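You operate a simulated robot arm through the tools that you are given. There is no shell and no other tool. Be economical: measure what you need, move in short steps, check, and stop when the job is done.

Carry out the task below with a simulated robot arm. There is one attempt and no reset: what you move stays moved.

Task
Charge the yellow, blue and green buffer modules to 40 V in the cradle.
Fine: any bay; as many presses of the charge key as the three need together, no more.

The check looks at the end state, three seconds after you hand in, the way a careful person would. Anything else that was tipped, shoved, dropped, spilled or broken makes it a failure.

Robot
A 7-joint arm with a two-finger parallel gripper, fixed in place. Base frame: the origin is at the foot of the arm, x ahead of it, y to its left, z up; the work surface is at about z = 760. Lengths are in mm, angles in degrees, forces in N, time in s.
With the tool pointing down near the work surface it reaches from about 320 to 740 mm from the base axis. Its first joint turns from -115.0 to 115.0 degrees. Payload 3.91 kg.
The tool frame sits at the grasp point between the pads (the TCP): z along the fingers, y along the line on which they close. The tips reach 30 mm beyond it. Largest opening 110 mm; finger width 20, thickness 10; the body of the gripper, 48 by 112 mm, starts 55 mm behind the TCP.
Orientation is that of the tool frame in the base frame, as a unit quaternion [x, y, z, w]. With the fingers straight down and closing along the base's y, the tool's x points along the base's -x, its y along +y and its z along -z.

Tools
- The arm moves only by the tool nudge_tool. Its argument "motion" is a list of rows, each a list of 7 numbers: the turn, a rotation vector about the base's x, y, z in degrees, then the shift along the base's x, y, z in cm, then the closure, from 0 (fully open) to 1 (shut). In form: [[rx, ry, rz, dx, dy, dz, gripper], ...]. A call has 1 to 8 rows; each row is the pose to reach, as a shift and turn from the pose commanded when the call began. A row lasts 0.2 s, in which the tool goes at most 50 mm and 8.6 degrees; a call with a longer step from one row to the next is refused whole, and so is a gripper value outside its range. A pose out of reach is approached as far as the arm can. The call stops where the force on the tool passes 40 N (or 10 N more than at its start, if that is more) or the arm is blocked; 0.2 s more then pass. The fingers move at their own pace (about 108 mm/s each) and stop on an object; they squeeze with about 24 N. The grip force told is the motor's: it shows also when the fingers shut on nothing. Time passes only in rows, and 0.2 s behind the last, so rows that repeat a pose let the fingers close. It gives the time, the measured TCP pose, the force on the tool (base axes), the opening and the grip force at its end, in the units of the frame above (readings bear some noise), with the torque about the TCP (base axes, N m) and any sound that the robot's microphone picked up, and new pictures: "show" is both (left out), scene, wrist or none.
- Cameras (640 x 400 px; columns grow to the right, rows downward): "scene" is fixed at [401.8, 500.7, 1509.6]; the picture's right is [-0.98, -0.18, 0.00], its down [-0.16, 0.90, -0.40] and it looks along [0.07, -0.39, -0.92] (base axes); focal length 252 px, centre (320, 200). "wrist" rides on the gripper at [72, 17, -103] in the tool frame; the picture's right is [-0.23, 0.97, 0.00], its down [-0.76, -0.18, -0.62] and it looks along [-0.61, -0.14, 0.78] (tool axes); focal length 222 px, centre (320, 200). There is no depth. A picture from a camera that has moved, and an enlarged one, comes with that camera's place and axes in the base frame and with its lens.
- move_column(by): slides the trunk up (or, below 0, down) by that many mm; the arm rides with it, the base frame stays. It gives what a move gives, with no picture.
- close_up(camera, box): a new picture of the part [left, top, right, bottom] of that camera's present view, enlarged. No time passes.
- close_job(): hands the job in; it is judged then, once.

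Work in short steps. Places have to be worked out from the pictures, the camera data and where the tool is seen: move nearer, look again, correct. Check each grasp and each placing, and mend what went wrong. You have 120 turns and 200 pictures in all, those below and enlarged ones among them. Open the gripper and draw the arm clear of the work before you hand the job in, unless the task says otherwise; then end with one line.

The tools are called by a JSON object that holds its "api" and its "payload". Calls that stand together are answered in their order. nudge_tool: Moves the arm, as the interface text tells. Its arguments: {"type":"object","properties":{"motion":{"type":"array","items":{"type":"array","items":{"type":"number"}}},"show":{"type":"string","enum":["both","scene","wrist","none"]}},"required":["motion"]} The other tools are called the same way: move_column (by) slides the trunk up or down; close_up (camera, box) takes an enlarged picture of a part of a camera's view; close_job () hands the job in.

At the start:

```text
clock: 0.0
tool_pos: [623.5, 192.7, 1094.3]
orientation: [-0.001, 1.0, 0.0, -0.001]
wrist_force: [0.2, 0.1, -0.2]
moment: [0.0, 0.0, 0.01]
grip_width: 110.0
grasp_force: 0.0
trunk travel left (down, up): [-725.0, 265.0]
```

scene: 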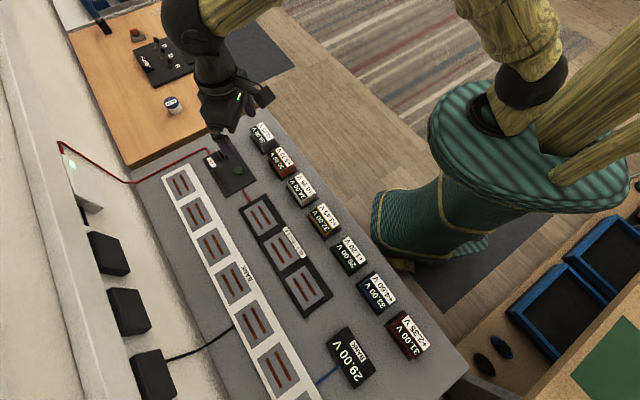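
wrist: 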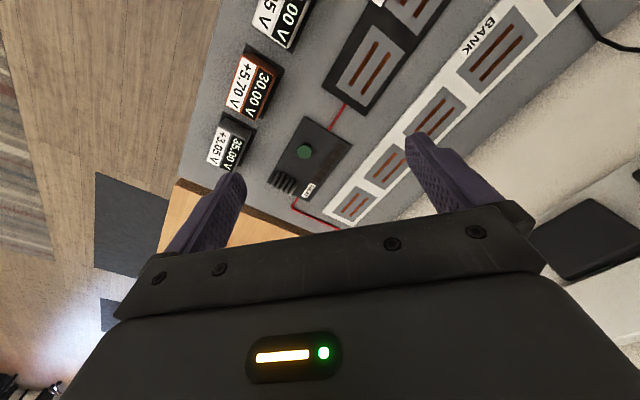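

The scene shows seven modules in a row, a charge cradle with bays, a bank rail and a charge key. I enlarge the views to read the labels.

{"api": "close_up", "payload": {"camera": "scene", "box": [230, 110, 350, 250]}}

{"api": "close_up", "payload": {"camera": "scene", "box": [300, 200, 450, 400]}}

{"api": "close_up", "payload": {"camera": "scene", "box": [160, 130, 340, 320]}}

```text
2.86 times, centred on (290, 180) of scene
camera zoom: at [401.8, 500.7, 1509.6], right [-0.98, -0.18, 0.0], down [-0.16, 0.9, -0.4], along [0.07, -0.39, -0.92], focal length 720 px, centre (406, 257)
```

zoom: 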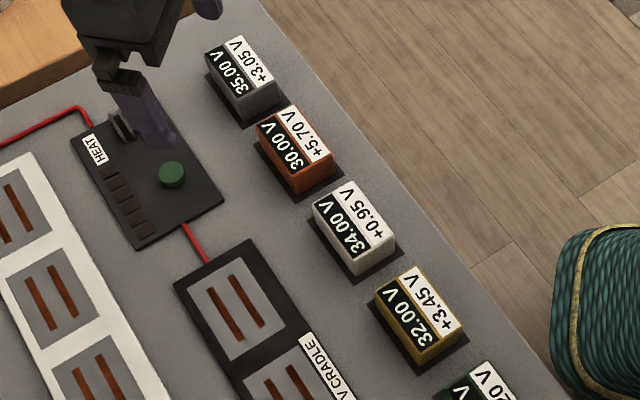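

```text
2.00 times, centred on (375, 300) of scene
camera zoom: at [401.8, 500.7, 1509.6], right [-0.98, -0.18, 0.0], down [-0.16, 0.9, -0.4], along [0.07, -0.39, -0.92], focal length 504 px, centre (210, 0)
```

zoom: 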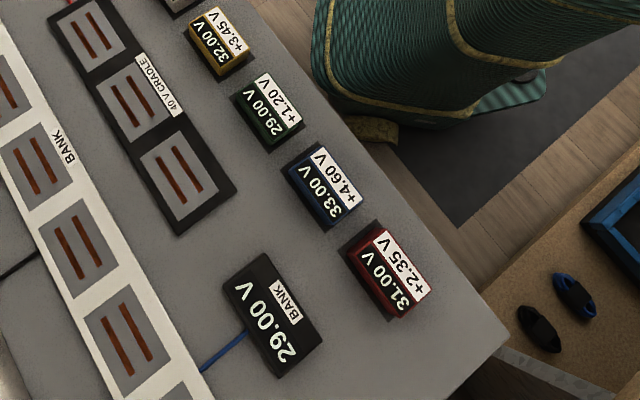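

```text
2.11 times, centred on (250, 225) of scene
camera zoom: at [401.8, 500.7, 1509.6], right [-0.98, -0.18, 0.0], down [-0.16, 0.9, -0.4], along [0.07, -0.39, -0.92], focal length 531 px, centre (467, 147)
```

zoom: 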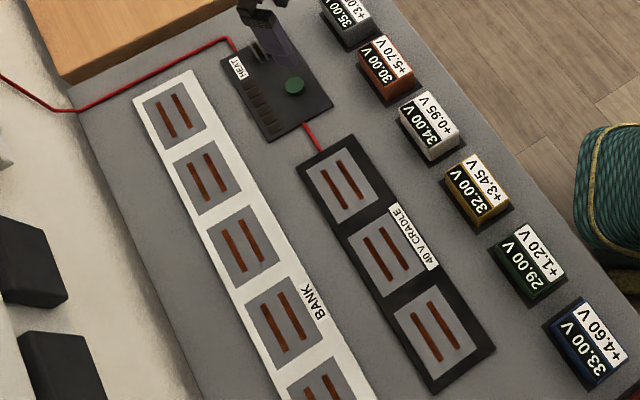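

The "+" tags look like bank contributions, and the cradle holds exactly three modules. By triangulation yellow is near (430,261), the row runs along (-1,1), and the bays lie between (630,277) and (452,447). I move above yellow and turn 45° to look.

{"api": "nudge_tool", "payload": {"motion": [[0, 0, 7.5, -3, 1.2, -1.5, 0], [0, 0, 15, -6, 2.4, -3, 0], [0, 0, 22.5, -9.5, 3.5, -5, 0], [0, 0, 30, -13, 4.7, -7, 0], [0, 0, 37.5, -16.5, 5.8, -9, 0], [0, 0, 45, -19.3, 6.8, -10.5, 0], [0, 0, 45, -19.3, 6.8, -10.5, 0]]}}

```text
clock: 1.6
tool_pos: [428.2, 263.6, 988.0]
orientation: [-0.384, 0.923, -0.001, 0.0]
wrist_force: [-0.2, 0.1, -0.2]
moment: [0.01, 0.0, -0.01]
grip_width: 109.9
grasp_force: 0.0
trunk travel left (down, up): [-725.0, 265.0]
camera wrist: at [366.2, 224.0, 1091.0], right [-0.53, 0.85, 0.0], down [0.66, 0.41, 0.62], along [0.53, 0.33, -0.78], focal length 222 px, centre (320, 200)
```

scene: 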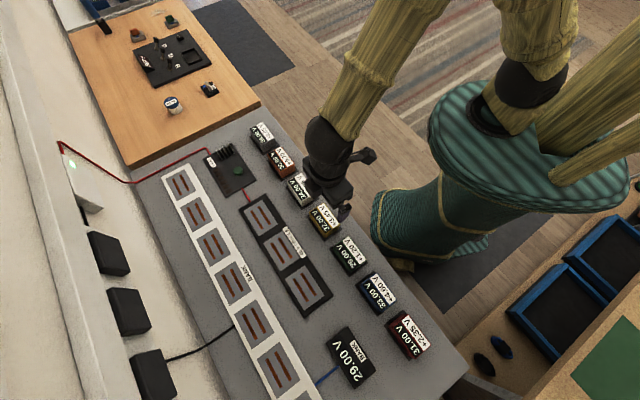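
wrist: 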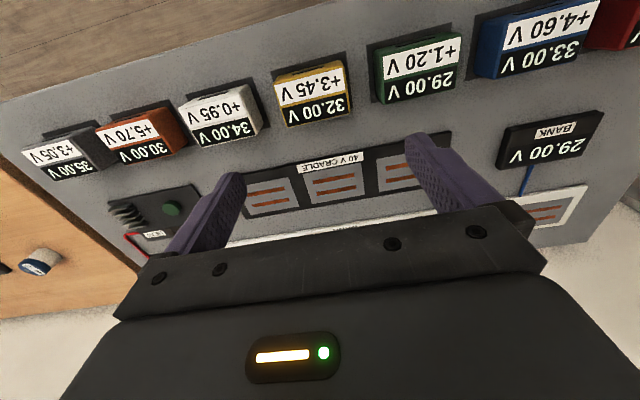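

{"api": "close_up", "payload": {"camera": "wrist", "box": [240, 40, 480, 220]}}

{"api": "close_up", "payload": {"camera": "wrist", "box": [90, 170, 230, 260]}}

```text
2.22 times, centred on (360, 130) of wrist
camera zoom: at [366.2, 224.0, 1091.0], right [-0.53, 0.85, 0.0], down [0.66, 0.41, 0.62], along [0.53, 0.33, -0.78], focal length 494 px, centre (231, 356)
```

zoom: 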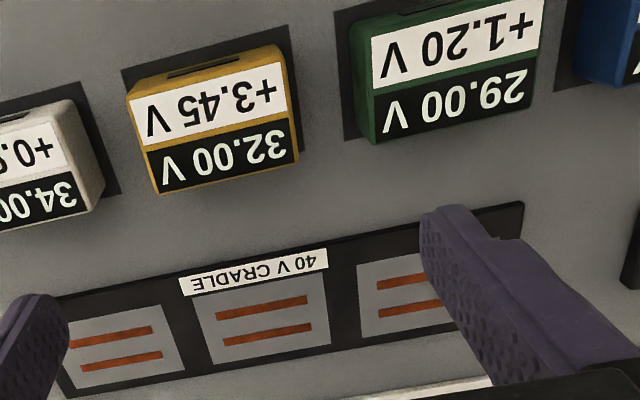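

```text
4.44 times, centred on (160, 215) of wrist
camera zoom: at [366.2, 224.0, 1091.0], right [-0.53, 0.85, 0.0], down [0.66, 0.41, 0.62], along [0.53, 0.33, -0.78], focal length 987 px, centre (1031, 133)
```

zoom: 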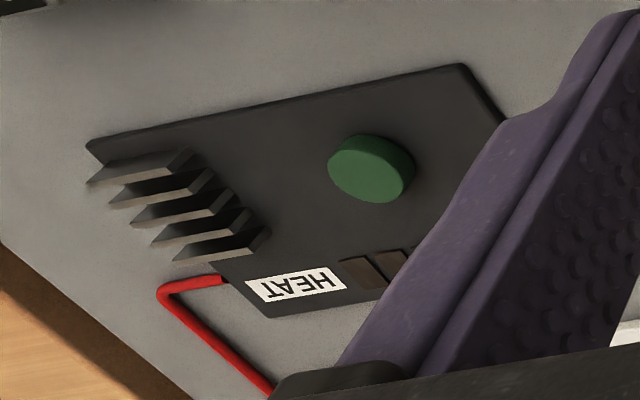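

Triangulating both views, yellow's top is at z≈790, centre about (433,255), roughly 83×56 and aligned at 45°. I descend partway to refine.

{"api": "nudge_tool", "payload": {"motion": [[0, 0, 0, 0.2, -0.4, -4, 0], [0, 0, 0, 0.4, -0.7, -8, 0], [0, 0, 0, 0.4, -0.7, -12, 0], [0, 0, 0, 0.4, -0.7, -12, 0]]}}

```text
clock: 2.6
tool_pos: [432.3, 252.7, 866.1]
orientation: [-0.383, 0.924, 0.001, 0.0]
wrist_force: [0.4, 0.9, 0.0]
moment: [0.01, -0.03, 0.01]
grip_width: 110.0
grasp_force: 0.1
trunk travel left (down, up): [-725.0, 265.0]
camera wrist: at [370.6, 214.2, 968.9], right [-0.53, 0.85, 0.0], down [0.66, 0.41, 0.62], along [0.53, 0.33, -0.78], focal length 222 px, centre (320, 200)
```

scene: 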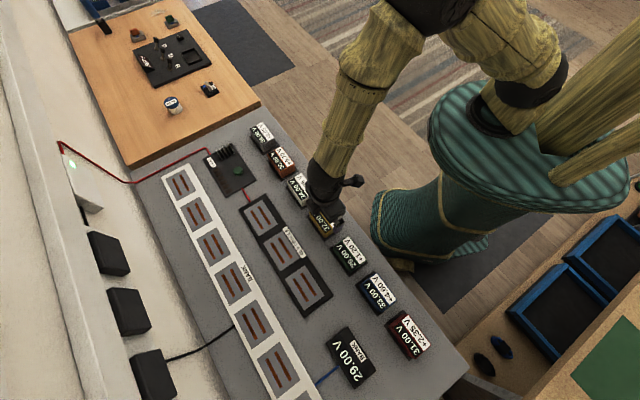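
wrist: 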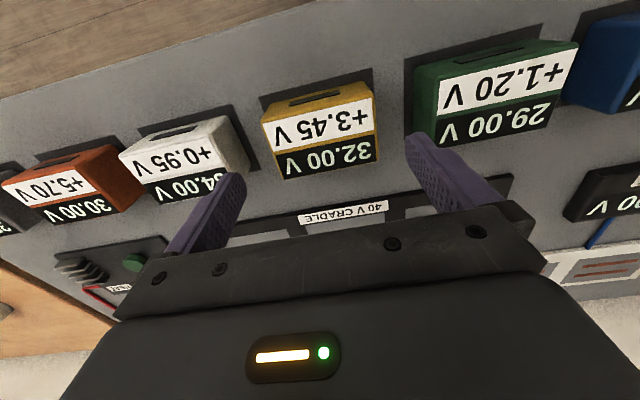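

Yellow's centre refines to about (434,256). I descend with a small correction to TCP z≈798 and look before closing.

{"api": "nudge_tool", "payload": {"motion": [[0, 0, 0, 0.1, 0.3, -3, 0], [0, 0, 0, 0.1, 0.3, -5.5, 0], [0, 0, 0, 0.1, 0.3, -6.8, 0], [0, 0, 0, 0.1, 0.3, -6.8, 0]], "show": "wrist"}}

```text
clock: 3.6
tool_pos: [435.0, 256.5, 799.7]
orientation: [-0.383, 0.924, 0.0, 0.0]
wrist_force: [0.6, 1.3, 1.1]
moment: [-0.02, 0.02, 0.0]
grip_width: 109.9
grasp_force: 0.0
trunk travel left (down, up): [-725.0, 265.0]
camera wrist: at [372.9, 217.5, 902.1], right [-0.53, 0.85, 0.0], down [0.66, 0.41, 0.62], along [0.53, 0.33, -0.78], focal length 222 px, centre (320, 200)
```

wrist: 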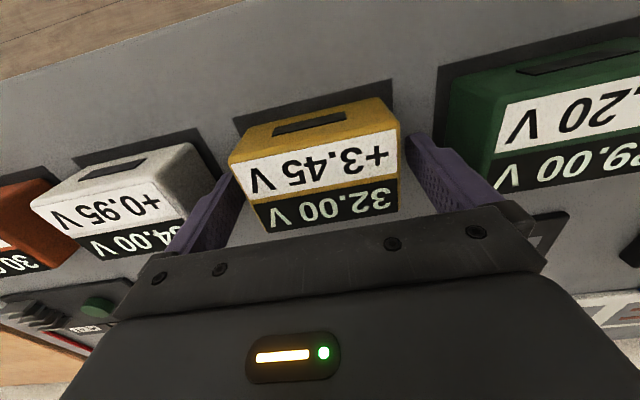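

The fingers straddle yellow, and it sits slightly toward the base from the TCP. I shift 5 mm back and close.

{"api": "nudge_tool", "payload": {"motion": [[0, 0, 0, -0.4, -0.4, -0.2, 0], [0, 0, 0, -0.4, -0.4, -0.2, 1], [0, 0, 0, -0.4, -0.4, -0.2, 1], [0, 0, 0, -0.4, -0.4, -0.2, 1]], "show": "wrist"}}

```text
clock: 4.6
tool_pos: [432.2, 251.9, 797.4]
orientation: [-0.383, 0.924, 0.0, 0.0]
wrist_force: [-0.1, 0.4, 0.8]
moment: [0.14, 0.08, 0.0]
grip_width: 85.7
grasp_force: 24.1
trunk travel left (down, up): [-725.0, 265.0]
camera wrist: at [369.0, 213.3, 900.5], right [-0.53, 0.85, 0.0], down [0.66, 0.41, 0.62], along [0.53, 0.33, -0.78], focal length 222 px, centre (320, 200)
```

wrist: 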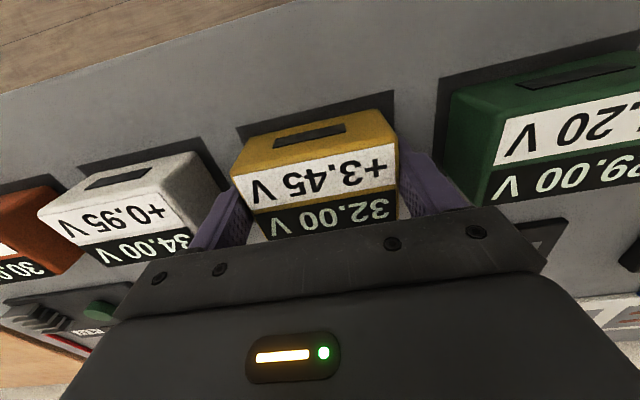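

Grasped, 85.7 mm wide. I check where the module's centre lies relative to the TCP along the radial direction.

{"api": "close_up", "payload": {"camera": "wrist", "box": [200, 80, 440, 250]}}

```text
2.35 times, centred on (320, 165) of wrist
camera zoom: at [369.0, 213.3, 900.5], right [-0.53, 0.85, 0.0], down [0.66, 0.41, 0.62], along [0.53, 0.33, -0.78], focal length 523 px, centre (320, 282)
```

zoom: 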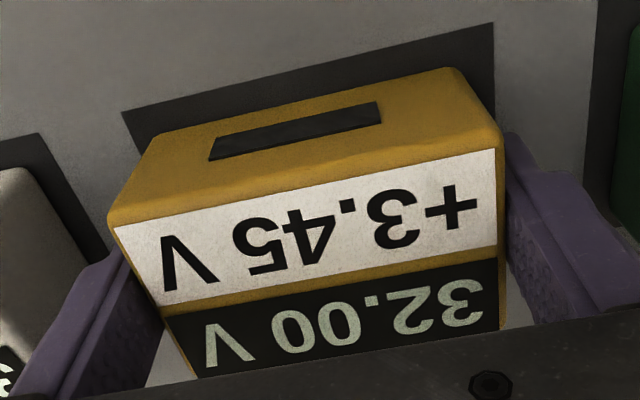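

The geometry shows the label is the top face (z≈799) and the yellow face is the vertical back, so the module centre is about 8 mm further outward, (437,258). I regrasp centred.

{"api": "nudge_tool", "payload": {"motion": [[0, 0, 0, 0, 0, 0, 0], [0, 0, 0, 0, 0, 0, 0], [0, 0, 0, 0.5, 0.6, -0.3, 0], [0, 0, 0, 0.5, 0.6, -0.3, 0], [0, 0, 0, 0.5, 0.6, -0.3, 1], [0, 0, 0, 0.5, 0.6, -0.3, 1], [0, 0, 0, 0.5, 0.6, -0.3, 1]], "show": "wrist"}}

```text
clock: 6.2
tool_pos: [435.8, 258.4, 794.5]
orientation: [-0.382, 0.924, 0.0, 0.001]
wrist_force: [0.1, 0.1, 2.7]
moment: [0.05, 0.15, -0.01]
grip_width: 85.7
grasp_force: 23.9
trunk travel left (down, up): [-725.0, 265.0]
camera wrist: at [373.1, 219.2, 897.8], right [-0.53, 0.85, 0.0], down [0.66, 0.41, 0.62], along [0.53, 0.33, -0.78], focal length 222 px, centre (320, 200)
```

wrist: 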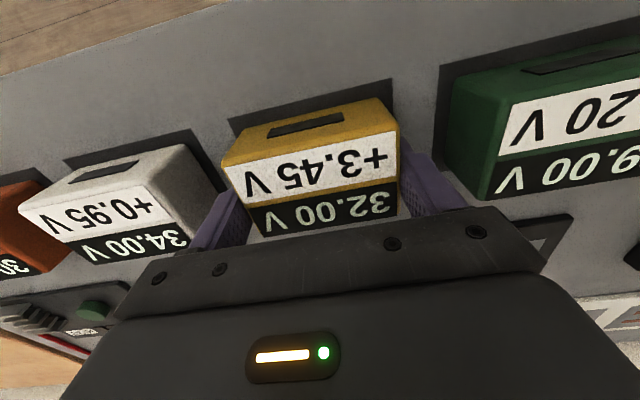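

Gripped again and centred. I lift and carry it toward bay 2 at about (542,366), staying high for a look on the way.

{"api": "nudge_tool", "payload": {"motion": [[0, 0, 0, 0, 0, 3, 1], [0, 0, 0, 0, 0, 7, 1], [0, 0, 0, 2.5, 2.5, 9, 1], [0, 0, 0, 5.5, 5.5, 10, 1], [0, 0, 0, 8.5, 8.5, 10, 1], [0, 0, 0, 10.6, 10.6, 10, 1], [0, 0, 0, 10.6, 10.6, 10, 1]]}}

```text
clock: 7.8
tool_pos: [541.7, 364.2, 896.1]
orientation: [-0.382, 0.924, 0.0, 0.0]
wrist_force: [0.4, -1.0, 0.1]
moment: [0.0, -0.02, -0.02]
grip_width: 0.0
grasp_force: 24.3
trunk travel left (down, up): [-725.0, 265.0]
camera wrist: at [478.4, 325.7, 999.2], right [-0.53, 0.85, 0.0], down [0.66, 0.41, 0.62], along [0.53, 0.33, -0.78], focal length 222 px, centre (320, 200)
```

scene: 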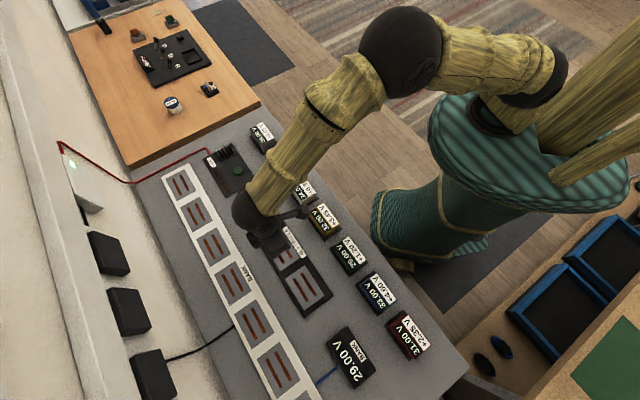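
wrist: 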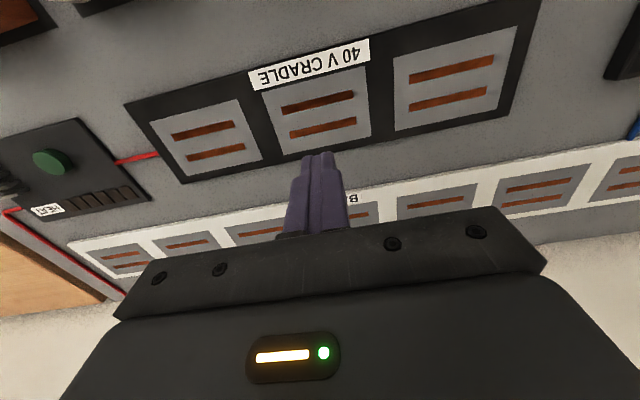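

The gripper came up empty: yellow slipped out. I check its state.

{"api": "close_up", "payload": {"camera": "scene", "box": [280, 160, 400, 250]}}

{"api": "close_up", "payload": {"camera": "wrist", "box": [120, 0, 560, 240]}}

```text
4.44 times, centred on (340, 205) of scene
camera zoom: at [401.8, 500.7, 1509.6], right [-0.98, -0.18, 0.0], down [-0.16, 0.9, -0.4], along [0.07, -0.39, -0.92], focal length 1121 px, centre (231, 178)
```

zoom: 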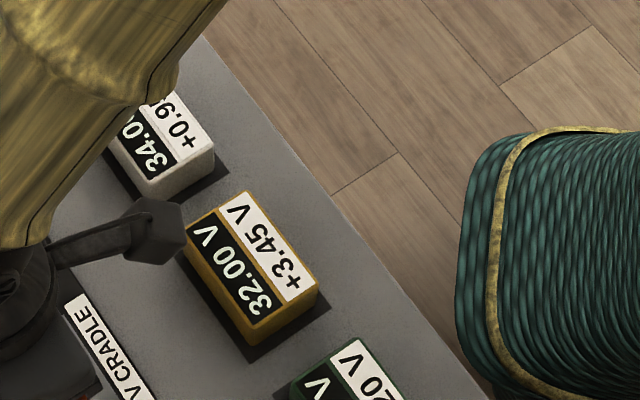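

```text
1.45 times, centred on (340, 120) of wrist
camera zoom: at [478.4, 325.7, 999.2], right [-0.53, 0.85, 0.0], down [0.66, 0.41, 0.62], along [0.53, 0.33, -0.78], focal length 323 px, centre (291, 316)
```

zoom: 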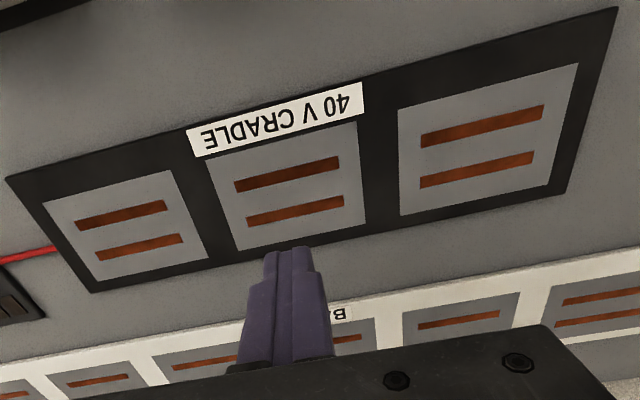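

Yellow is still in its nest. I return with open fingers, grasp a bit deeper, and try a slow lift while reading the force.

{"api": "nudge_tool", "payload": {"motion": [[0, 0, 0, -2.5, -2.5, 0, 0], [0, 0, 0, -5.5, -5.5, 0, 0], [0, 0, 0, -8.5, -8.5, 0, 0], [0, 0, 0, -10.6, -10.6, 0, 0], [0, 0, 0, -10.6, -10.6, -4, 0], [0, 0, 0, -10.6, -10.6, -8, 0], [0, 0, 0, -10.6, -10.6, -10.2, 0], [0, 0, 0, -10.6, -10.6, -10.4, 0]], "show": "wrist"}}

{"api": "nudge_tool", "payload": {"motion": [[0, 0, 0, 0, 0, 0, 1], [0, 0, 0, 0, 0, 0, 1], [0, 0, 0, 0, 0, 0, 1], [0, 0, 0, 0, 0, 0.3, 1], [0, 0, 0, 0, 0, 0.6, 1]], "show": "wrist"}}

```text
clock: 9.6
tool_pos: [434.3, 257.4, 792.8]
orientation: [-0.382, 0.924, 0.0, 0.0]
wrist_force: [0.1, 0.4, 0.2]
moment: [0.02, -0.01, -0.02]
grip_width: 110.1
grasp_force: 0.1
trunk travel left (down, up): [-725.0, 265.0]
camera wrist: at [372.6, 219.0, 894.7], right [-0.53, 0.85, 0.0], down [0.66, 0.41, 0.62], along [0.53, 0.33, -0.78], focal length 222 px, centre (320, 200)
```

wrist: 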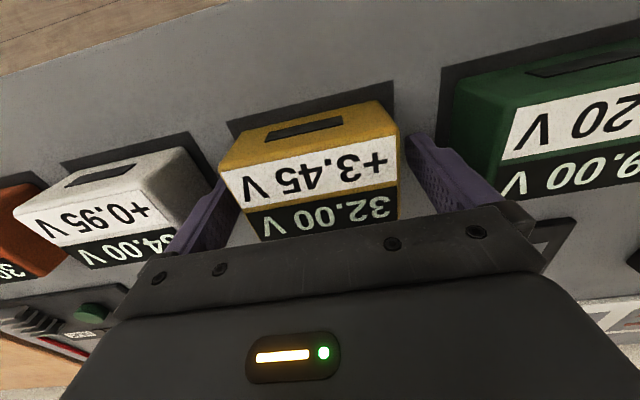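

```text
clock: 10.8
tool_pos: [435.3, 258.8, 798.0]
orientation: [-0.383, 0.924, 0.0, 0.0]
wrist_force: [1.0, -0.2, -1.6]
moment: [0.02, 0.03, 0.02]
grip_width: 85.9
grasp_force: 23.9
trunk travel left (down, up): [-725.0, 265.0]
camera wrist: at [372.7, 219.3, 900.7], right [-0.53, 0.85, 0.0], down [0.66, 0.41, 0.62], along [0.53, 0.33, -0.78], focal length 222 px, centre (320, 200)
```

wrist: 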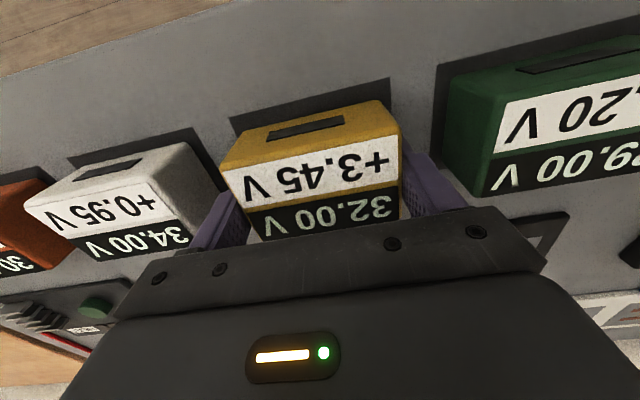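

The module appears to ride up with the fingers under a small load. I continue slowly.

{"api": "nudge_tool", "payload": {"motion": [[0, 0, 0, 0, 0, 0.4, 1], [0, 0, 0, 0, 0, 0.8, 1], [0, 0, 0, 0, 0, 1.2, 1], [0, 0, 0, 0, 0, 1.6, 1], [0, 0, 0, 0, 0, 2.0, 1]], "show": "wrist"}}

```text
clock: 12.0
tool_pos: [435.5, 258.9, 816.0]
orientation: [-0.383, 0.924, -0.001, -0.001]
wrist_force: [-0.3, -0.7, -2.3]
moment: [0.04, -0.03, -0.02]
grip_width: 85.7
grasp_force: 23.2
trunk travel left (down, up): [-725.0, 265.0]
camera wrist: at [372.9, 219.8, 919.8], right [-0.53, 0.85, 0.0], down [0.66, 0.41, 0.62], along [0.53, 0.33, -0.78], focal length 222 px, centre (320, 200)
```

wrist: 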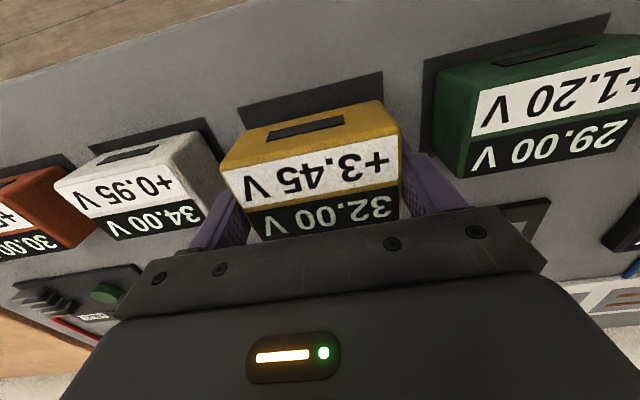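

Yellow is held and rises. I continue gently: up 3 cm, then out toward bay 2.

{"api": "nudge_tool", "payload": {"motion": [[0, 0, 0, 0, 0, 0.8, 1], [0, 0, 0, 0, 0, 1.8, 1], [0, 0, 0, 0.5, 0.5, 2.6, 1], [0, 0, 0, 1.5, 1.5, 3, 1], [0, 0, 0, 2.7, 2.7, 3, 1], [0, 0, 0, 4, 4, 3, 1], [0, 0, 0, 5, 5, 3, 1], [0, 0, 0, 5.6, 5.6, 3, 1]]}}

```text
clock: 13.8
tool_pos: [491.6, 314.5, 848.2]
orientation: [-0.383, 0.924, 0.0, 0.0]
wrist_force: [1.0, 0.5, -1.6]
moment: [0.03, -0.01, 0.01]
grip_width: 85.5
grasp_force: 23.7
trunk travel left (down, up): [-725.0, 265.0]
camera wrist: at [429.2, 275.6, 950.5], right [-0.53, 0.85, 0.0], down [0.66, 0.41, 0.62], along [0.53, 0.33, -0.78], focal length 222 px, centre (320, 200)
```

scene: 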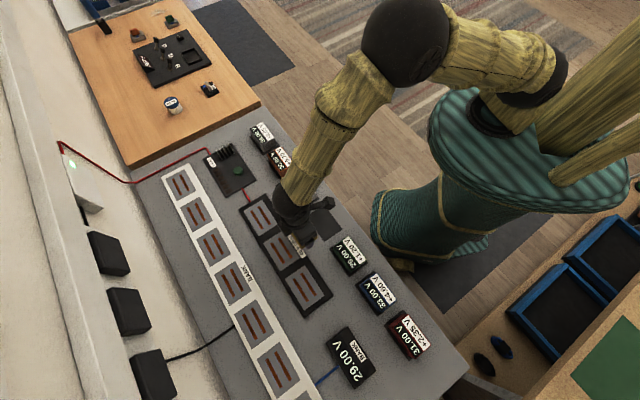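
wrist: 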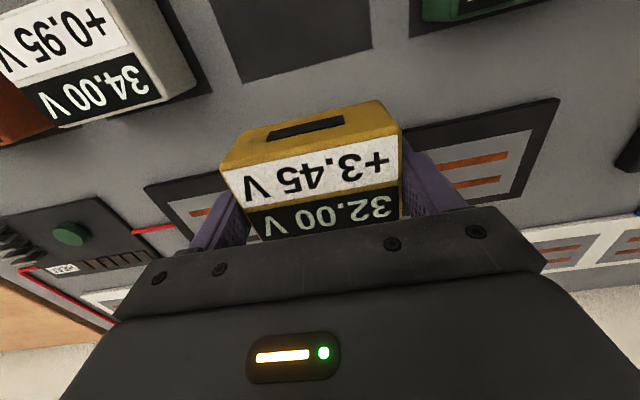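

Still held. Bay 2 centre is confirmed at (542,366) from three views. I move over it and lower partway.

{"api": "nudge_tool", "payload": {"motion": [[0, 0, 0, 1, 1, 0, 1], [0, 0, 0, 2.2, 2.2, 0, 1], [0, 0, 0, 3.5, 3.5, 0, 1], [0, 0, 0, 4.5, 4.6, 0, 1], [0, 0, 0, 5.05, 5.15, 0, 1], [0, 0, 0, 5.05, 5.15, -1, 1], [0, 0, 0, 5.05, 5.15, -2, 1], [0, 0, 0, 5.05, 5.15, -3, 1]]}}

```text
clock: 15.6
tool_pos: [542.1, 365.1, 815.7]
orientation: [-0.383, 0.924, 0.0, 0.0]
wrist_force: [0.0, 0.8, -1.1]
moment: [0.0, 0.0, 0.01]
grip_width: 85.8
grasp_force: 23.7
trunk travel left (down, up): [-725.0, 265.0]
camera wrist: at [480.1, 327.7, 919.5], right [-0.53, 0.85, 0.0], down [0.66, 0.41, 0.62], along [0.53, 0.33, -0.78], focal length 222 px, centre (320, 200)
```

scene: 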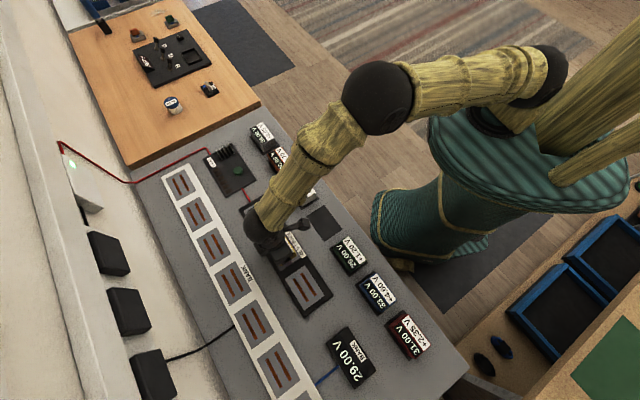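
wrist: 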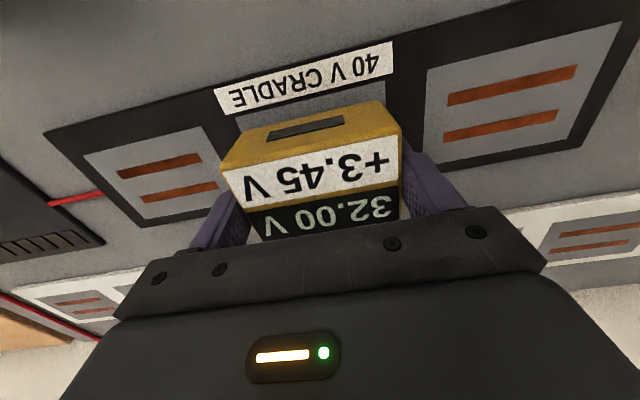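

Aligned well. I lower gently.

{"api": "nudge_tool", "payload": {"motion": [[0, 0, 0, 0, 0, -0.4, 1], [0, 0, 0, 0, 0, -0.8, 1], [0, 0, 0, 0, 0, -1.2, 1], [0, 0, 0, 0, 0, -1.5, 1]], "show": "wrist"}}

```text
clock: 16.6
tool_pos: [543.3, 366.2, 802.5]
orientation: [-0.383, 0.924, 0.0, 0.0]
wrist_force: [-0.3, -0.4, -3.0]
moment: [0.0, -0.02, 0.01]
grip_width: 85.8
grasp_force: 23.9
trunk travel left (down, up): [-725.0, 265.0]
camera wrist: at [479.6, 326.9, 904.5], right [-0.53, 0.85, 0.0], down [0.66, 0.41, 0.62], along [0.53, 0.33, -0.78], focal length 222 px, centre (320, 200)
```

wrist: 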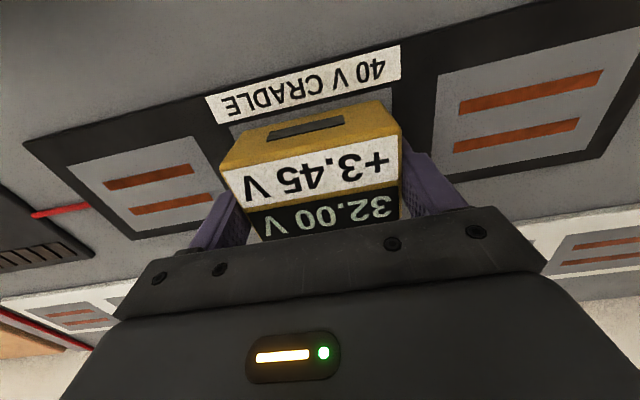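

{"api": "nudge_tool", "payload": {"motion": [[0, 0, 0, 0, 0, -0.2, 1], [0, 0, 0, 0, 0, -0.4, 1], [0, 0, 0, 0, 0, -0.6, 1], [0, 0, 0, 0, 0, -0.8, 1]], "show": "wrist"}}

```text
clock: 17.6
tool_pos: [542.6, 366.4, 798.2]
orientation: [-0.383, 0.924, 0.002, 0.002]
wrist_force: [0.5, -0.5, 27.9]
moment: [0.25, 0.3, -0.01]
grip_width: 85.4
grasp_force: 24.4
trunk travel left (down, up): [-725.0, 265.0]
camera wrist: at [479.5, 326.7, 900.2], right [-0.53, 0.85, 0.0], down [0.66, 0.41, 0.63], along [0.53, 0.33, -0.78], focal length 222 px, centre (320, 200)
```

wrist: 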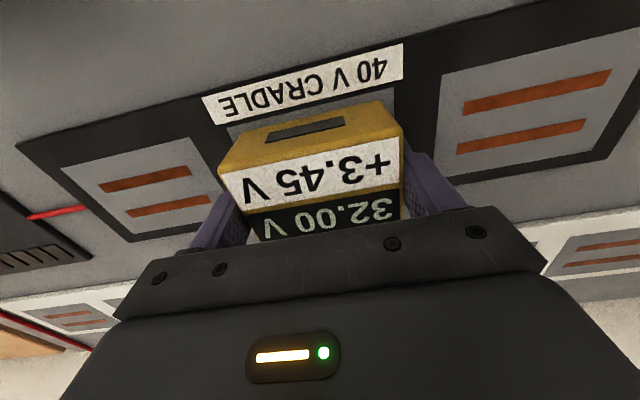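

Contact with the bay at z≈799. I relieve the pressure, release and rise straight up.

{"api": "nudge_tool", "payload": {"motion": [[0, 0, 0, 0, 0, 0.5, 1], [0, 0, 0, 0, 0, 0.5, 0], [0, 0, 0, 0, 0, 0.5, 0], [0, 0, 0, 0, 0, 3, 0], [0, 0, 0, 0, 0, 7, 0], [0, 0, 0, -3, -3, 10, 0], [0, 0, 0, -6, -6, 11, 0]]}}

```text
refused: row 6 steps farther than a row can; nothing moved
```

{"api": "nudge_tool", "payload": {"motion": [[0, 0, 0, 0, 0, 0.5, 1], [0, 0, 0, 0, 0, 0.5, 0], [0, 0, 0, 0, 0, 0.5, 0], [0, 0, 0, 0, 0, 3, 0], [0, 0, 0, 0, 0, 7, 0], [0, 0, 0, -2, -2, 10, 0], [0, 0, 0, -5, -5, 12, 0]]}}

```text
clock: 19.2
tool_pos: [492.0, 315.0, 916.1]
orientation: [-0.383, 0.924, 0.0, 0.001]
wrist_force: [-0.2, -0.3, 0.8]
moment: [0.01, -0.01, 0.01]
grip_width: 110.2
grasp_force: 0.0
trunk travel left (down, up): [-725.0, 265.0]
camera wrist: at [429.6, 276.1, 1019.7], right [-0.53, 0.85, 0.0], down [0.66, 0.41, 0.62], along [0.53, 0.33, -0.78], focal length 222 px, centre (320, 200)
```

scene: 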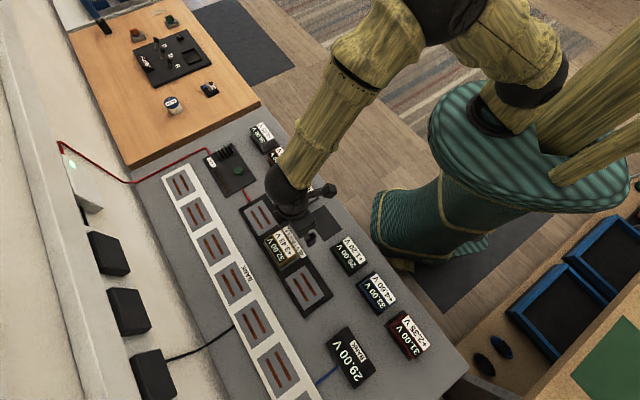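
wrist: 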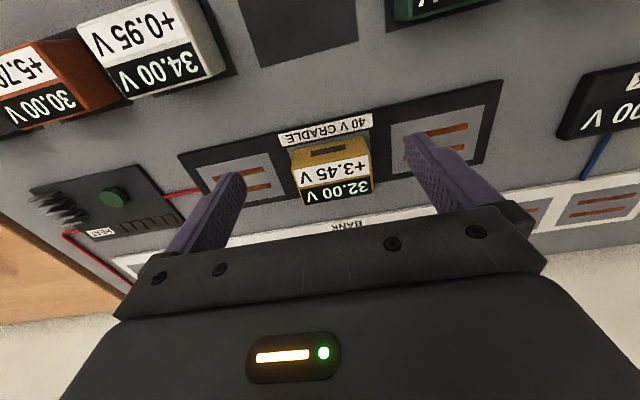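

{"api": "close_up", "payload": {"camera": "wrist", "box": [170, 70, 520, 230]}}

{"api": "close_up", "payload": {"camera": "scene", "box": [240, 180, 420, 330]}}

```text
1.83 times, centred on (345, 150) of wrist
camera zoom: at [429.6, 276.1, 1019.7], right [-0.53, 0.85, 0.0], down [0.66, 0.41, 0.62], along [0.53, 0.33, -0.78], focal length 406 px, centre (274, 291)
```

zoom: 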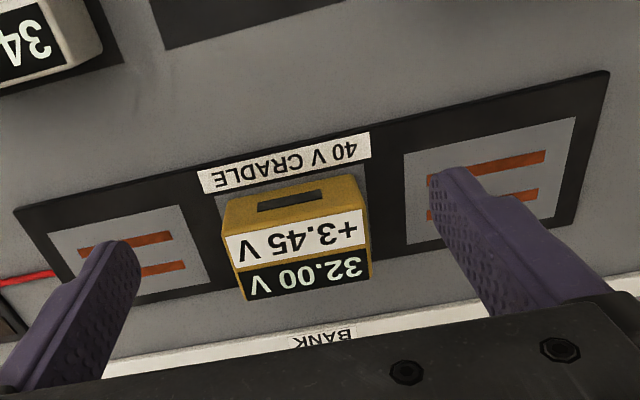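

```text
2.67 times, centred on (330, 255) of scene
camera zoom: at [401.8, 500.7, 1509.6], right [-0.98, -0.18, 0.0], down [-0.16, 0.9, -0.4], along [0.07, -0.39, -0.92], focal length 672 px, centre (293, 53)
```

zoom: 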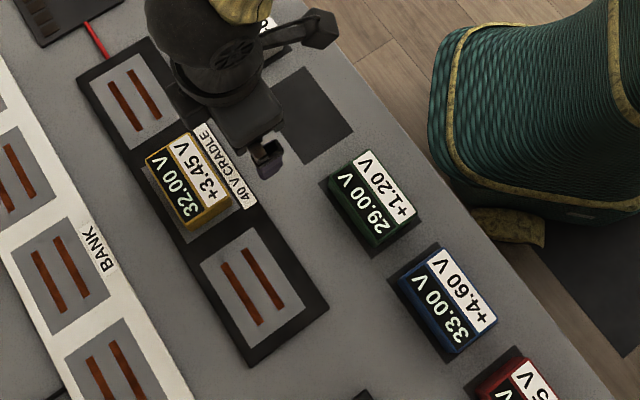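

Yellow sits squarely in bay 2. Green is estimated at about (350,346), so I move above it and look.

{"api": "nudge_tool", "payload": {"motion": [[0, 0, 0, -3.5, 0.8, 0, 0], [0, 0, 0, -7, 1.6, 0, 0], [0, 0, 0, -11, 2.4, -2, 0], [0, 0, 0, -14.2, 3.1, -4.5, 0], [0, 0, 0, -14.2, 3.1, -4.5, 0]], "show": "wrist"}}

```text
clock: 20.4
tool_pos: [349.5, 347.6, 870.2]
orientation: [-0.382, 0.924, 0.0, 0.0]
wrist_force: [0.0, -0.5, -0.2]
moment: [0.01, -0.02, 0.02]
grip_width: 109.9
grasp_force: 0.0
trunk travel left (down, up): [-725.0, 265.0]
camera wrist: at [287.6, 309.9, 973.2], right [-0.53, 0.85, 0.0], down [0.66, 0.41, 0.62], along [0.53, 0.33, -0.78], focal length 222 px, centre (320, 200)
```

wrist: 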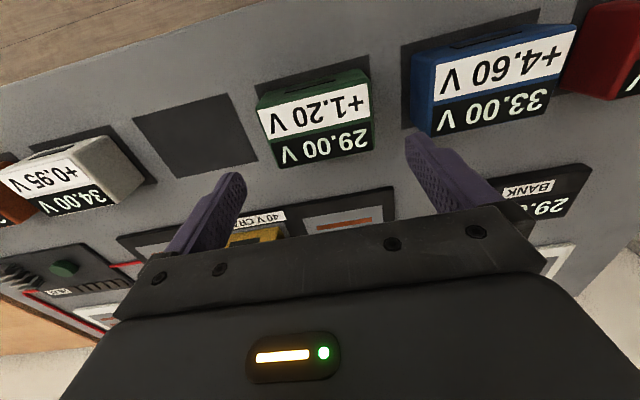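

Green is practically centred under the TCP. I descend straight and look.

{"api": "nudge_tool", "payload": {"motion": [[0, 0, 0, 0, 0, -3.5, 0], [0, 0, 0, 0, -0.1, -6, 0], [0, 0, 0, 0, -0.1, -7.6, 0], [0, 0, 0, 0, -0.1, -7.6, 0]], "show": "wrist"}}

```text
clock: 21.4
tool_pos: [349.2, 345.3, 792.6]
orientation: [-0.383, 0.924, 0.0, 0.0]
wrist_force: [0.0, -0.4, -0.4]
moment: [-0.02, 0.0, 0.02]
grip_width: 110.1
grasp_force: 0.0
trunk travel left (down, up): [-725.0, 265.0]
camera wrist: at [286.9, 306.9, 895.5], right [-0.53, 0.85, 0.0], down [0.66, 0.41, 0.62], along [0.53, 0.33, -0.78], focal length 222 px, centre (320, 200)
```

wrist: 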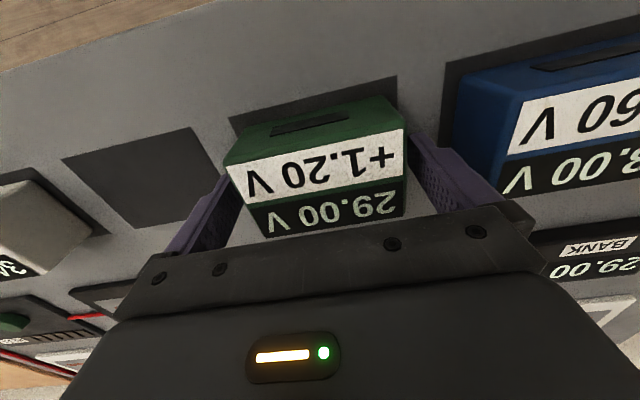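

Nearly identical placement to yellow's good grasp. I close and lift gently.

{"api": "nudge_tool", "payload": {"motion": [[0, 0, 0, -0.1, -0.1, 0, 1], [0, 0, 0, -0.1, -0.1, 0, 1], [0, 0, 0, -0.1, -0.1, 0, 1], [0, 0, 0, -0.1, -0.1, 0.3, 1], [0, 0, 0, -0.1, -0.1, 0.7, 1], [0, 0, 0, -0.1, -0.1, 1.1, 1], [0, 0, 0, -0.1, -0.1, 1.6, 1], [0, 0, 0, -0.1, -0.1, 2.2, 1]], "show": "wrist"}}

```text
clock: 23.2
tool_pos: [349.4, 344.9, 814.6]
orientation: [-0.383, 0.924, 0.0, 0.0]
wrist_force: [-0.3, -0.1, -2.1]
moment: [0.01, -0.03, -0.02]
grip_width: 85.9
grasp_force: 23.6
trunk travel left (down, up): [-725.0, 265.0]
camera wrist: at [286.7, 306.2, 917.9], right [-0.53, 0.85, 0.0], down [0.66, 0.41, 0.62], along [0.53, 0.33, -0.78], focal length 222 px, centre (320, 200)
```

wrist: 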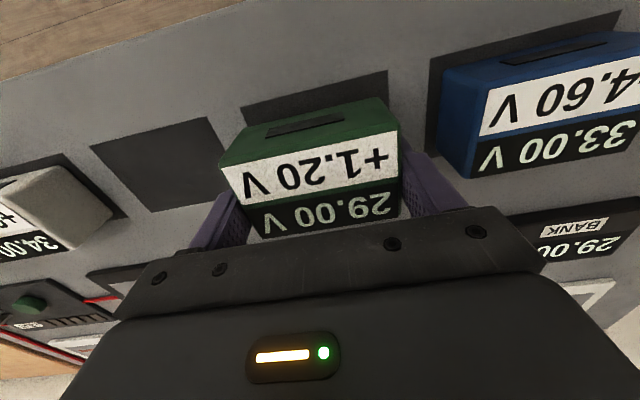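

Held. I carry it toward bay 3 at (453,455).

{"api": "nudge_tool", "payload": {"motion": [[0, 0, 0, 0, 0, 0.9, 1], [0, 0, 0, 0.5, 0.5, 2, 1], [0, 0, 0, 1.7, 1.8, 2.8, 1], [0, 0, 0, 3.2, 3.4, 3, 1], [0, 0, 0, 4.8, 5.1, 3, 1], [0, 0, 0, 6.4, 6.8, 3, 1], [0, 0, 0, 7.7, 8.2, 3, 1], [0, 0, 0, 8.5, 9.0, 3, 1]], "show": "none"}}

{"api": "nudge_tool", "payload": {"motion": [[0, 0, 0, 0.9, 1, 0, 1], [0, 0, 0, 1.6, 1.7, 0, 1], [0, 0, 0, 1.86, 2, -0.5, 1], [0, 0, 0, 1.86, 2, -1.5, 1], [0, 0, 0, 1.86, 2, -2.5, 1], [0, 0, 0, 1.86, 2, -3, 1], [0, 0, 0, 1.86, 2, -3, 1]]}}

```text
clock: 25.0
tool_pos: [435.5, 435.8, 844.4]
orientation: [-0.383, 0.924, 0.0, 0.001]
wrist_force: [-0.9, 0.4, -2.0]
moment: [-0.01, -0.05, 0.03]
grip_width: 85.6
grasp_force: 23.9
trunk travel left (down, up): [-725.0, 265.0]
```

```text
clock: 26.6
tool_pos: [453.2, 456.2, 814.2]
orientation: [-0.383, 0.924, 0.0, 0.0]
wrist_force: [0.5, 0.0, -1.7]
moment: [0.0, -0.01, -0.01]
grip_width: 85.8
grasp_force: 24.0
trunk travel left (down, up): [-725.0, 265.0]
camera wrist: at [390.5, 416.8, 917.3], right [-0.53, 0.85, 0.0], down [0.66, 0.41, 0.62], along [0.53, 0.33, -0.78], focal length 222 px, centre (320, 200)
```

scene: 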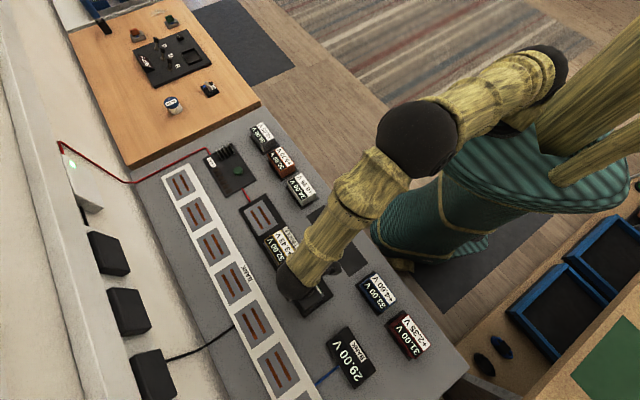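
wrist: 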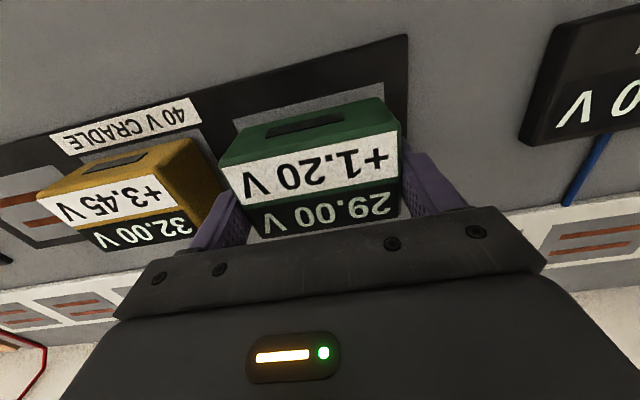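

Green is over bay 3 with even margins. I lower slowly to contact at z≈799.

{"api": "nudge_tool", "payload": {"motion": [[0, 0, 0, 0, 0, -0.4, 1], [0, 0, 0, 0, 0, -0.8, 1], [0, 0, 0, 0, 0, -1.1, 1], [0, 0, 0, 0, 0, -1.4, 1], [0, 0, 0, 0, 0, -1.6, 1], [0, 0, 0, 0, 0, -1.8, 1]], "show": "wrist"}}

```text
clock: 28.0
tool_pos: [452.8, 455.9, 800.2]
orientation: [-0.382, 0.924, 0.0, 0.002]
wrist_force: [-1.5, 0.7, 19.2]
moment: [-0.46, 0.34, -0.04]
grip_width: 86.0
grasp_force: 24.0
trunk travel left (down, up): [-725.0, 265.0]
camera wrist: at [390.3, 416.6, 903.1], right [-0.53, 0.85, 0.0], down [0.66, 0.41, 0.63], along [0.53, 0.33, -0.78], focal length 222 px, centre (320, 200)
```

wrist: 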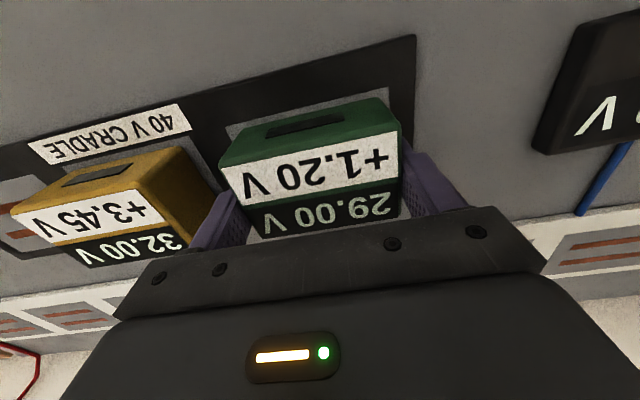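

Contact. The moment suggests the back edge touched first, so I release and check it settles flat.

{"api": "nudge_tool", "payload": {"motion": [[0, 0, 0, 0, 0, -1.5, 1], [0, 0, 0, 0, 0, -1.5, 0], [0, 0, 0, 0, 0, -1.5, 0], [0, 0, 0, 0, 0, 1.5, 0], [0, 0, 0, 0, 0, 5, 0], [0, 0, 0, -2, -2, 8, 0], [0, 0, 0, -5, -5, 10, 0]]}}

```text
clock: 28.3
tool_pos: [454.8, 458.0, 797.6]
orientation: [-0.383, 0.924, 0.002, 0.004]
wrist_force: [-6.3, -5.3, 18.3]
moment: [-0.89, -0.36, -0.39]
grip_width: 85.6
grasp_force: 24.1
trunk travel left (down, up): [-725.0, 265.0]
stopped in row 1: the force on the tool passed its limit at 61 N (the readings are from after the stop); the commanded pose is now the measured one
camera wrist: at [390.9, 417.4, 900.2], right [-0.53, 0.85, 0.0], down [0.66, 0.41, 0.63], along [0.53, 0.33, -0.78], focal length 222 px, centre (320, 200)
```

scene: 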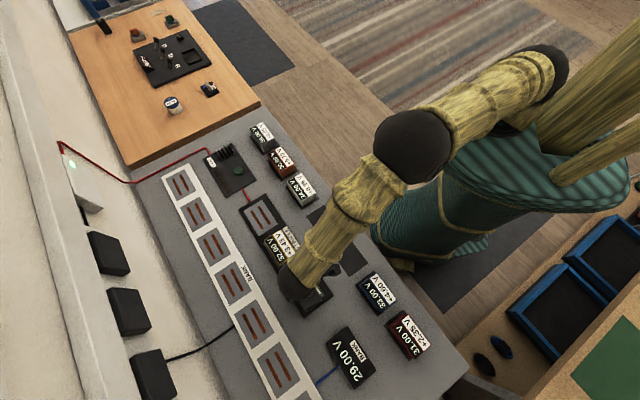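
wrist: 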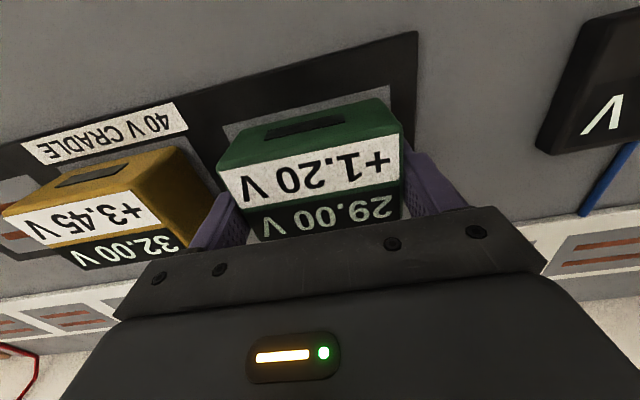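

I mistakenly commanded a further downward push from the new start pose; it stopped on force. I relieve slightly, release and rise.

{"api": "nudge_tool", "payload": {"motion": [[0, 0, 0, -0.1, -0.1, 0.3, 1], [0, 0, 0, -0.1, -0.1, 0.3, 0], [0, 0, 0, -0.1, -0.1, 0.3, 0], [0, 0, 0, -0.1, -0.1, 3, 0], [0, 0, 0, -0.1, -0.1, 7, 0], [0, 0, 0, -2, -2, 10, 0], [0, 0, 0, -5, -5, 12, 0]]}}

{"api": "close_up", "payload": {"camera": "wrist", "box": [120, 60, 470, 240]}}

{"api": "close_up", "payload": {"camera": "scene", "box": [240, 190, 400, 320]}}

```text
clock: 29.9
tool_pos: [402.1, 408.6, 916.3]
orientation: [-0.382, 0.924, 0.002, 0.003]
wrist_force: [0.1, 0.4, 0.3]
moment: [0.02, -0.01, 0.0]
grip_width: 109.8
grasp_force: 0.0
trunk travel left (down, up): [-725.0, 265.0]
camera wrist: at [339.9, 369.1, 1018.6], right [-0.53, 0.85, 0.0], down [0.66, 0.41, 0.63], along [0.53, 0.33, -0.78], focal length 222 px, centre (320, 200)
```

scene: 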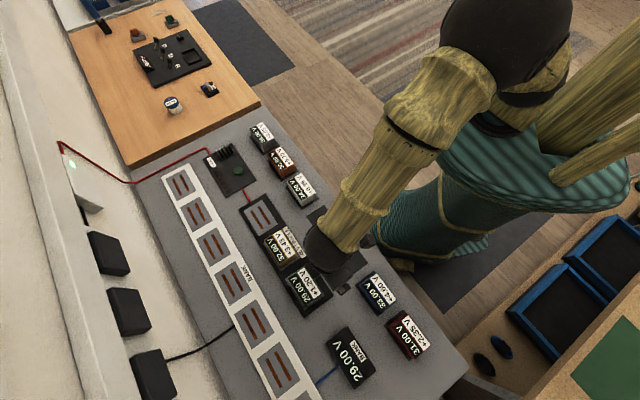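
wrist: 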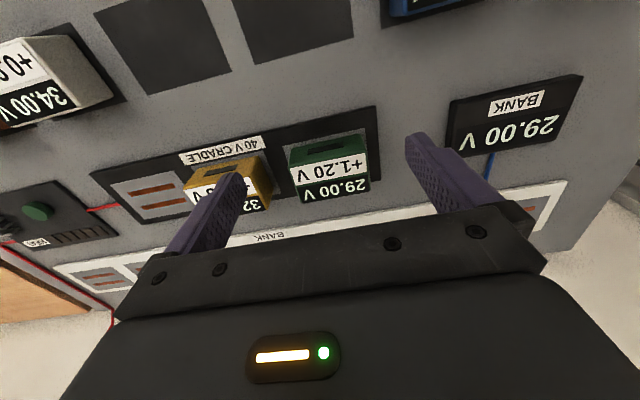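

```text
1.83 times, centred on (295, 150) of wrist
camera zoom: at [339.9, 369.1, 1018.6], right [-0.53, 0.85, 0.0], down [0.66, 0.41, 0.63], along [0.53, 0.33, -0.78], focal length 406 px, centre (366, 291)
```

zoom: 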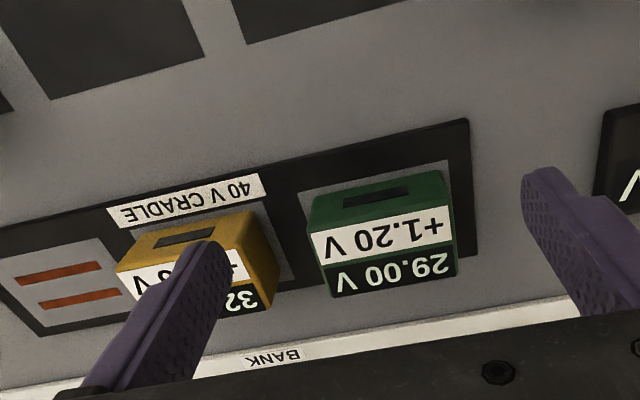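

```text
3.08 times, centred on (320, 255) of scene
camera zoom: at [401.8, 500.7, 1509.6], right [-0.98, -0.18, 0.0], down [-0.16, 0.9, -0.4], along [0.07, -0.39, -0.92], focal length 776 px, centre (320, 31)
```

zoom: 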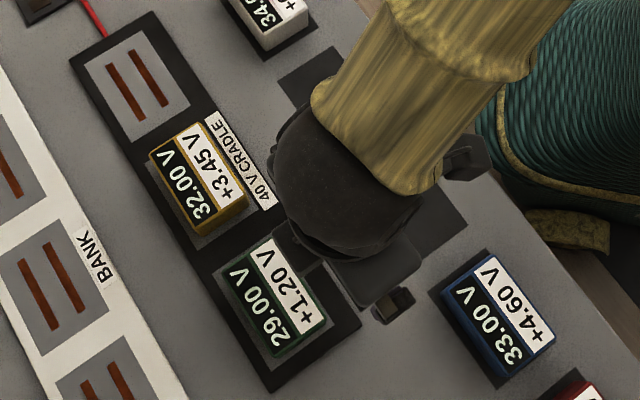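

Green is seated in bay 3. Next is blue, estimated at (263,430); I move above it.

{"api": "nudge_tool", "payload": {"motion": [[0, 0, 0, -3.5, 0.6, 0, 0], [0, 0, 0, -7, 1.1, 0, 0], [0, 0, 0, -11, 1.6, -2, 0], [0, 0, 0, -13.9, 2.1, -4.6, 0], [0, 0, 0, -13.9, 2.1, -4.6, 0]], "show": "wrist"}}

```text
clock: 31.1
tool_pos: [266.3, 429.0, 870.3]
orientation: [-0.382, 0.924, 0.002, 0.003]
wrist_force: [-0.5, 0.0, 0.2]
moment: [-0.01, -0.04, 0.0]
grip_width: 109.8
grasp_force: 0.0
trunk travel left (down, up): [-725.0, 265.0]
camera wrist: at [202.5, 389.5, 972.6], right [-0.53, 0.85, 0.0], down [0.66, 0.41, 0.63], along [0.53, 0.33, -0.78], focal length 222 px, centre (320, 200)
```

wrist: 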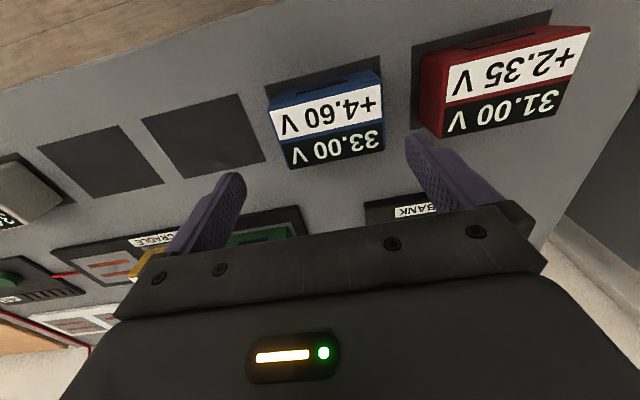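

Blue is about 9 mm toward +row from the TCP compared with green's view. I correct by (-6,+5) and descend.

{"api": "nudge_tool", "payload": {"motion": [[0, 0, 0, -0.6, 0.5, 0, 0], [0, 0, 0, -0.6, 0.5, -3.5, 0], [0, 0, 0, -0.6, 0.5, -6, 0], [0, 0, 0, -0.6, 0.5, -7.7, 0], [0, 0, 0, -0.6, 0.5, -7.7, 0]], "show": "wrist"}}

```text
clock: 32.3
tool_pos: [261.3, 433.9, 791.4]
orientation: [-0.383, 0.924, 0.001, 0.003]
wrist_force: [0.2, -0.1, -0.1]
moment: [0.0, -0.05, 0.03]
grip_width: 110.1
grasp_force: 0.1
trunk travel left (down, up): [-725.0, 265.0]
camera wrist: at [197.3, 394.5, 893.2], right [-0.53, 0.85, 0.0], down [0.66, 0.41, 0.63], along [0.53, 0.33, -0.78], focal length 222 px, centre (320, 200)
```

wrist: 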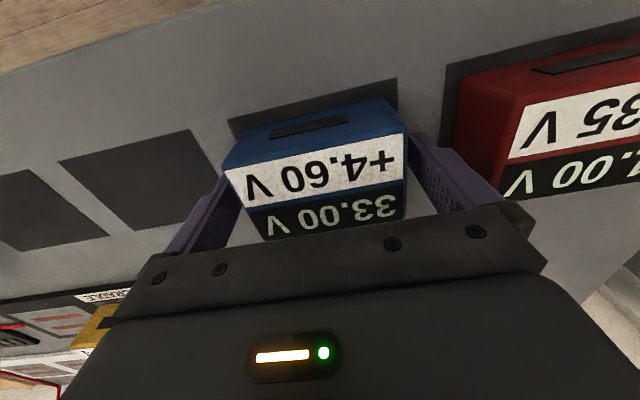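

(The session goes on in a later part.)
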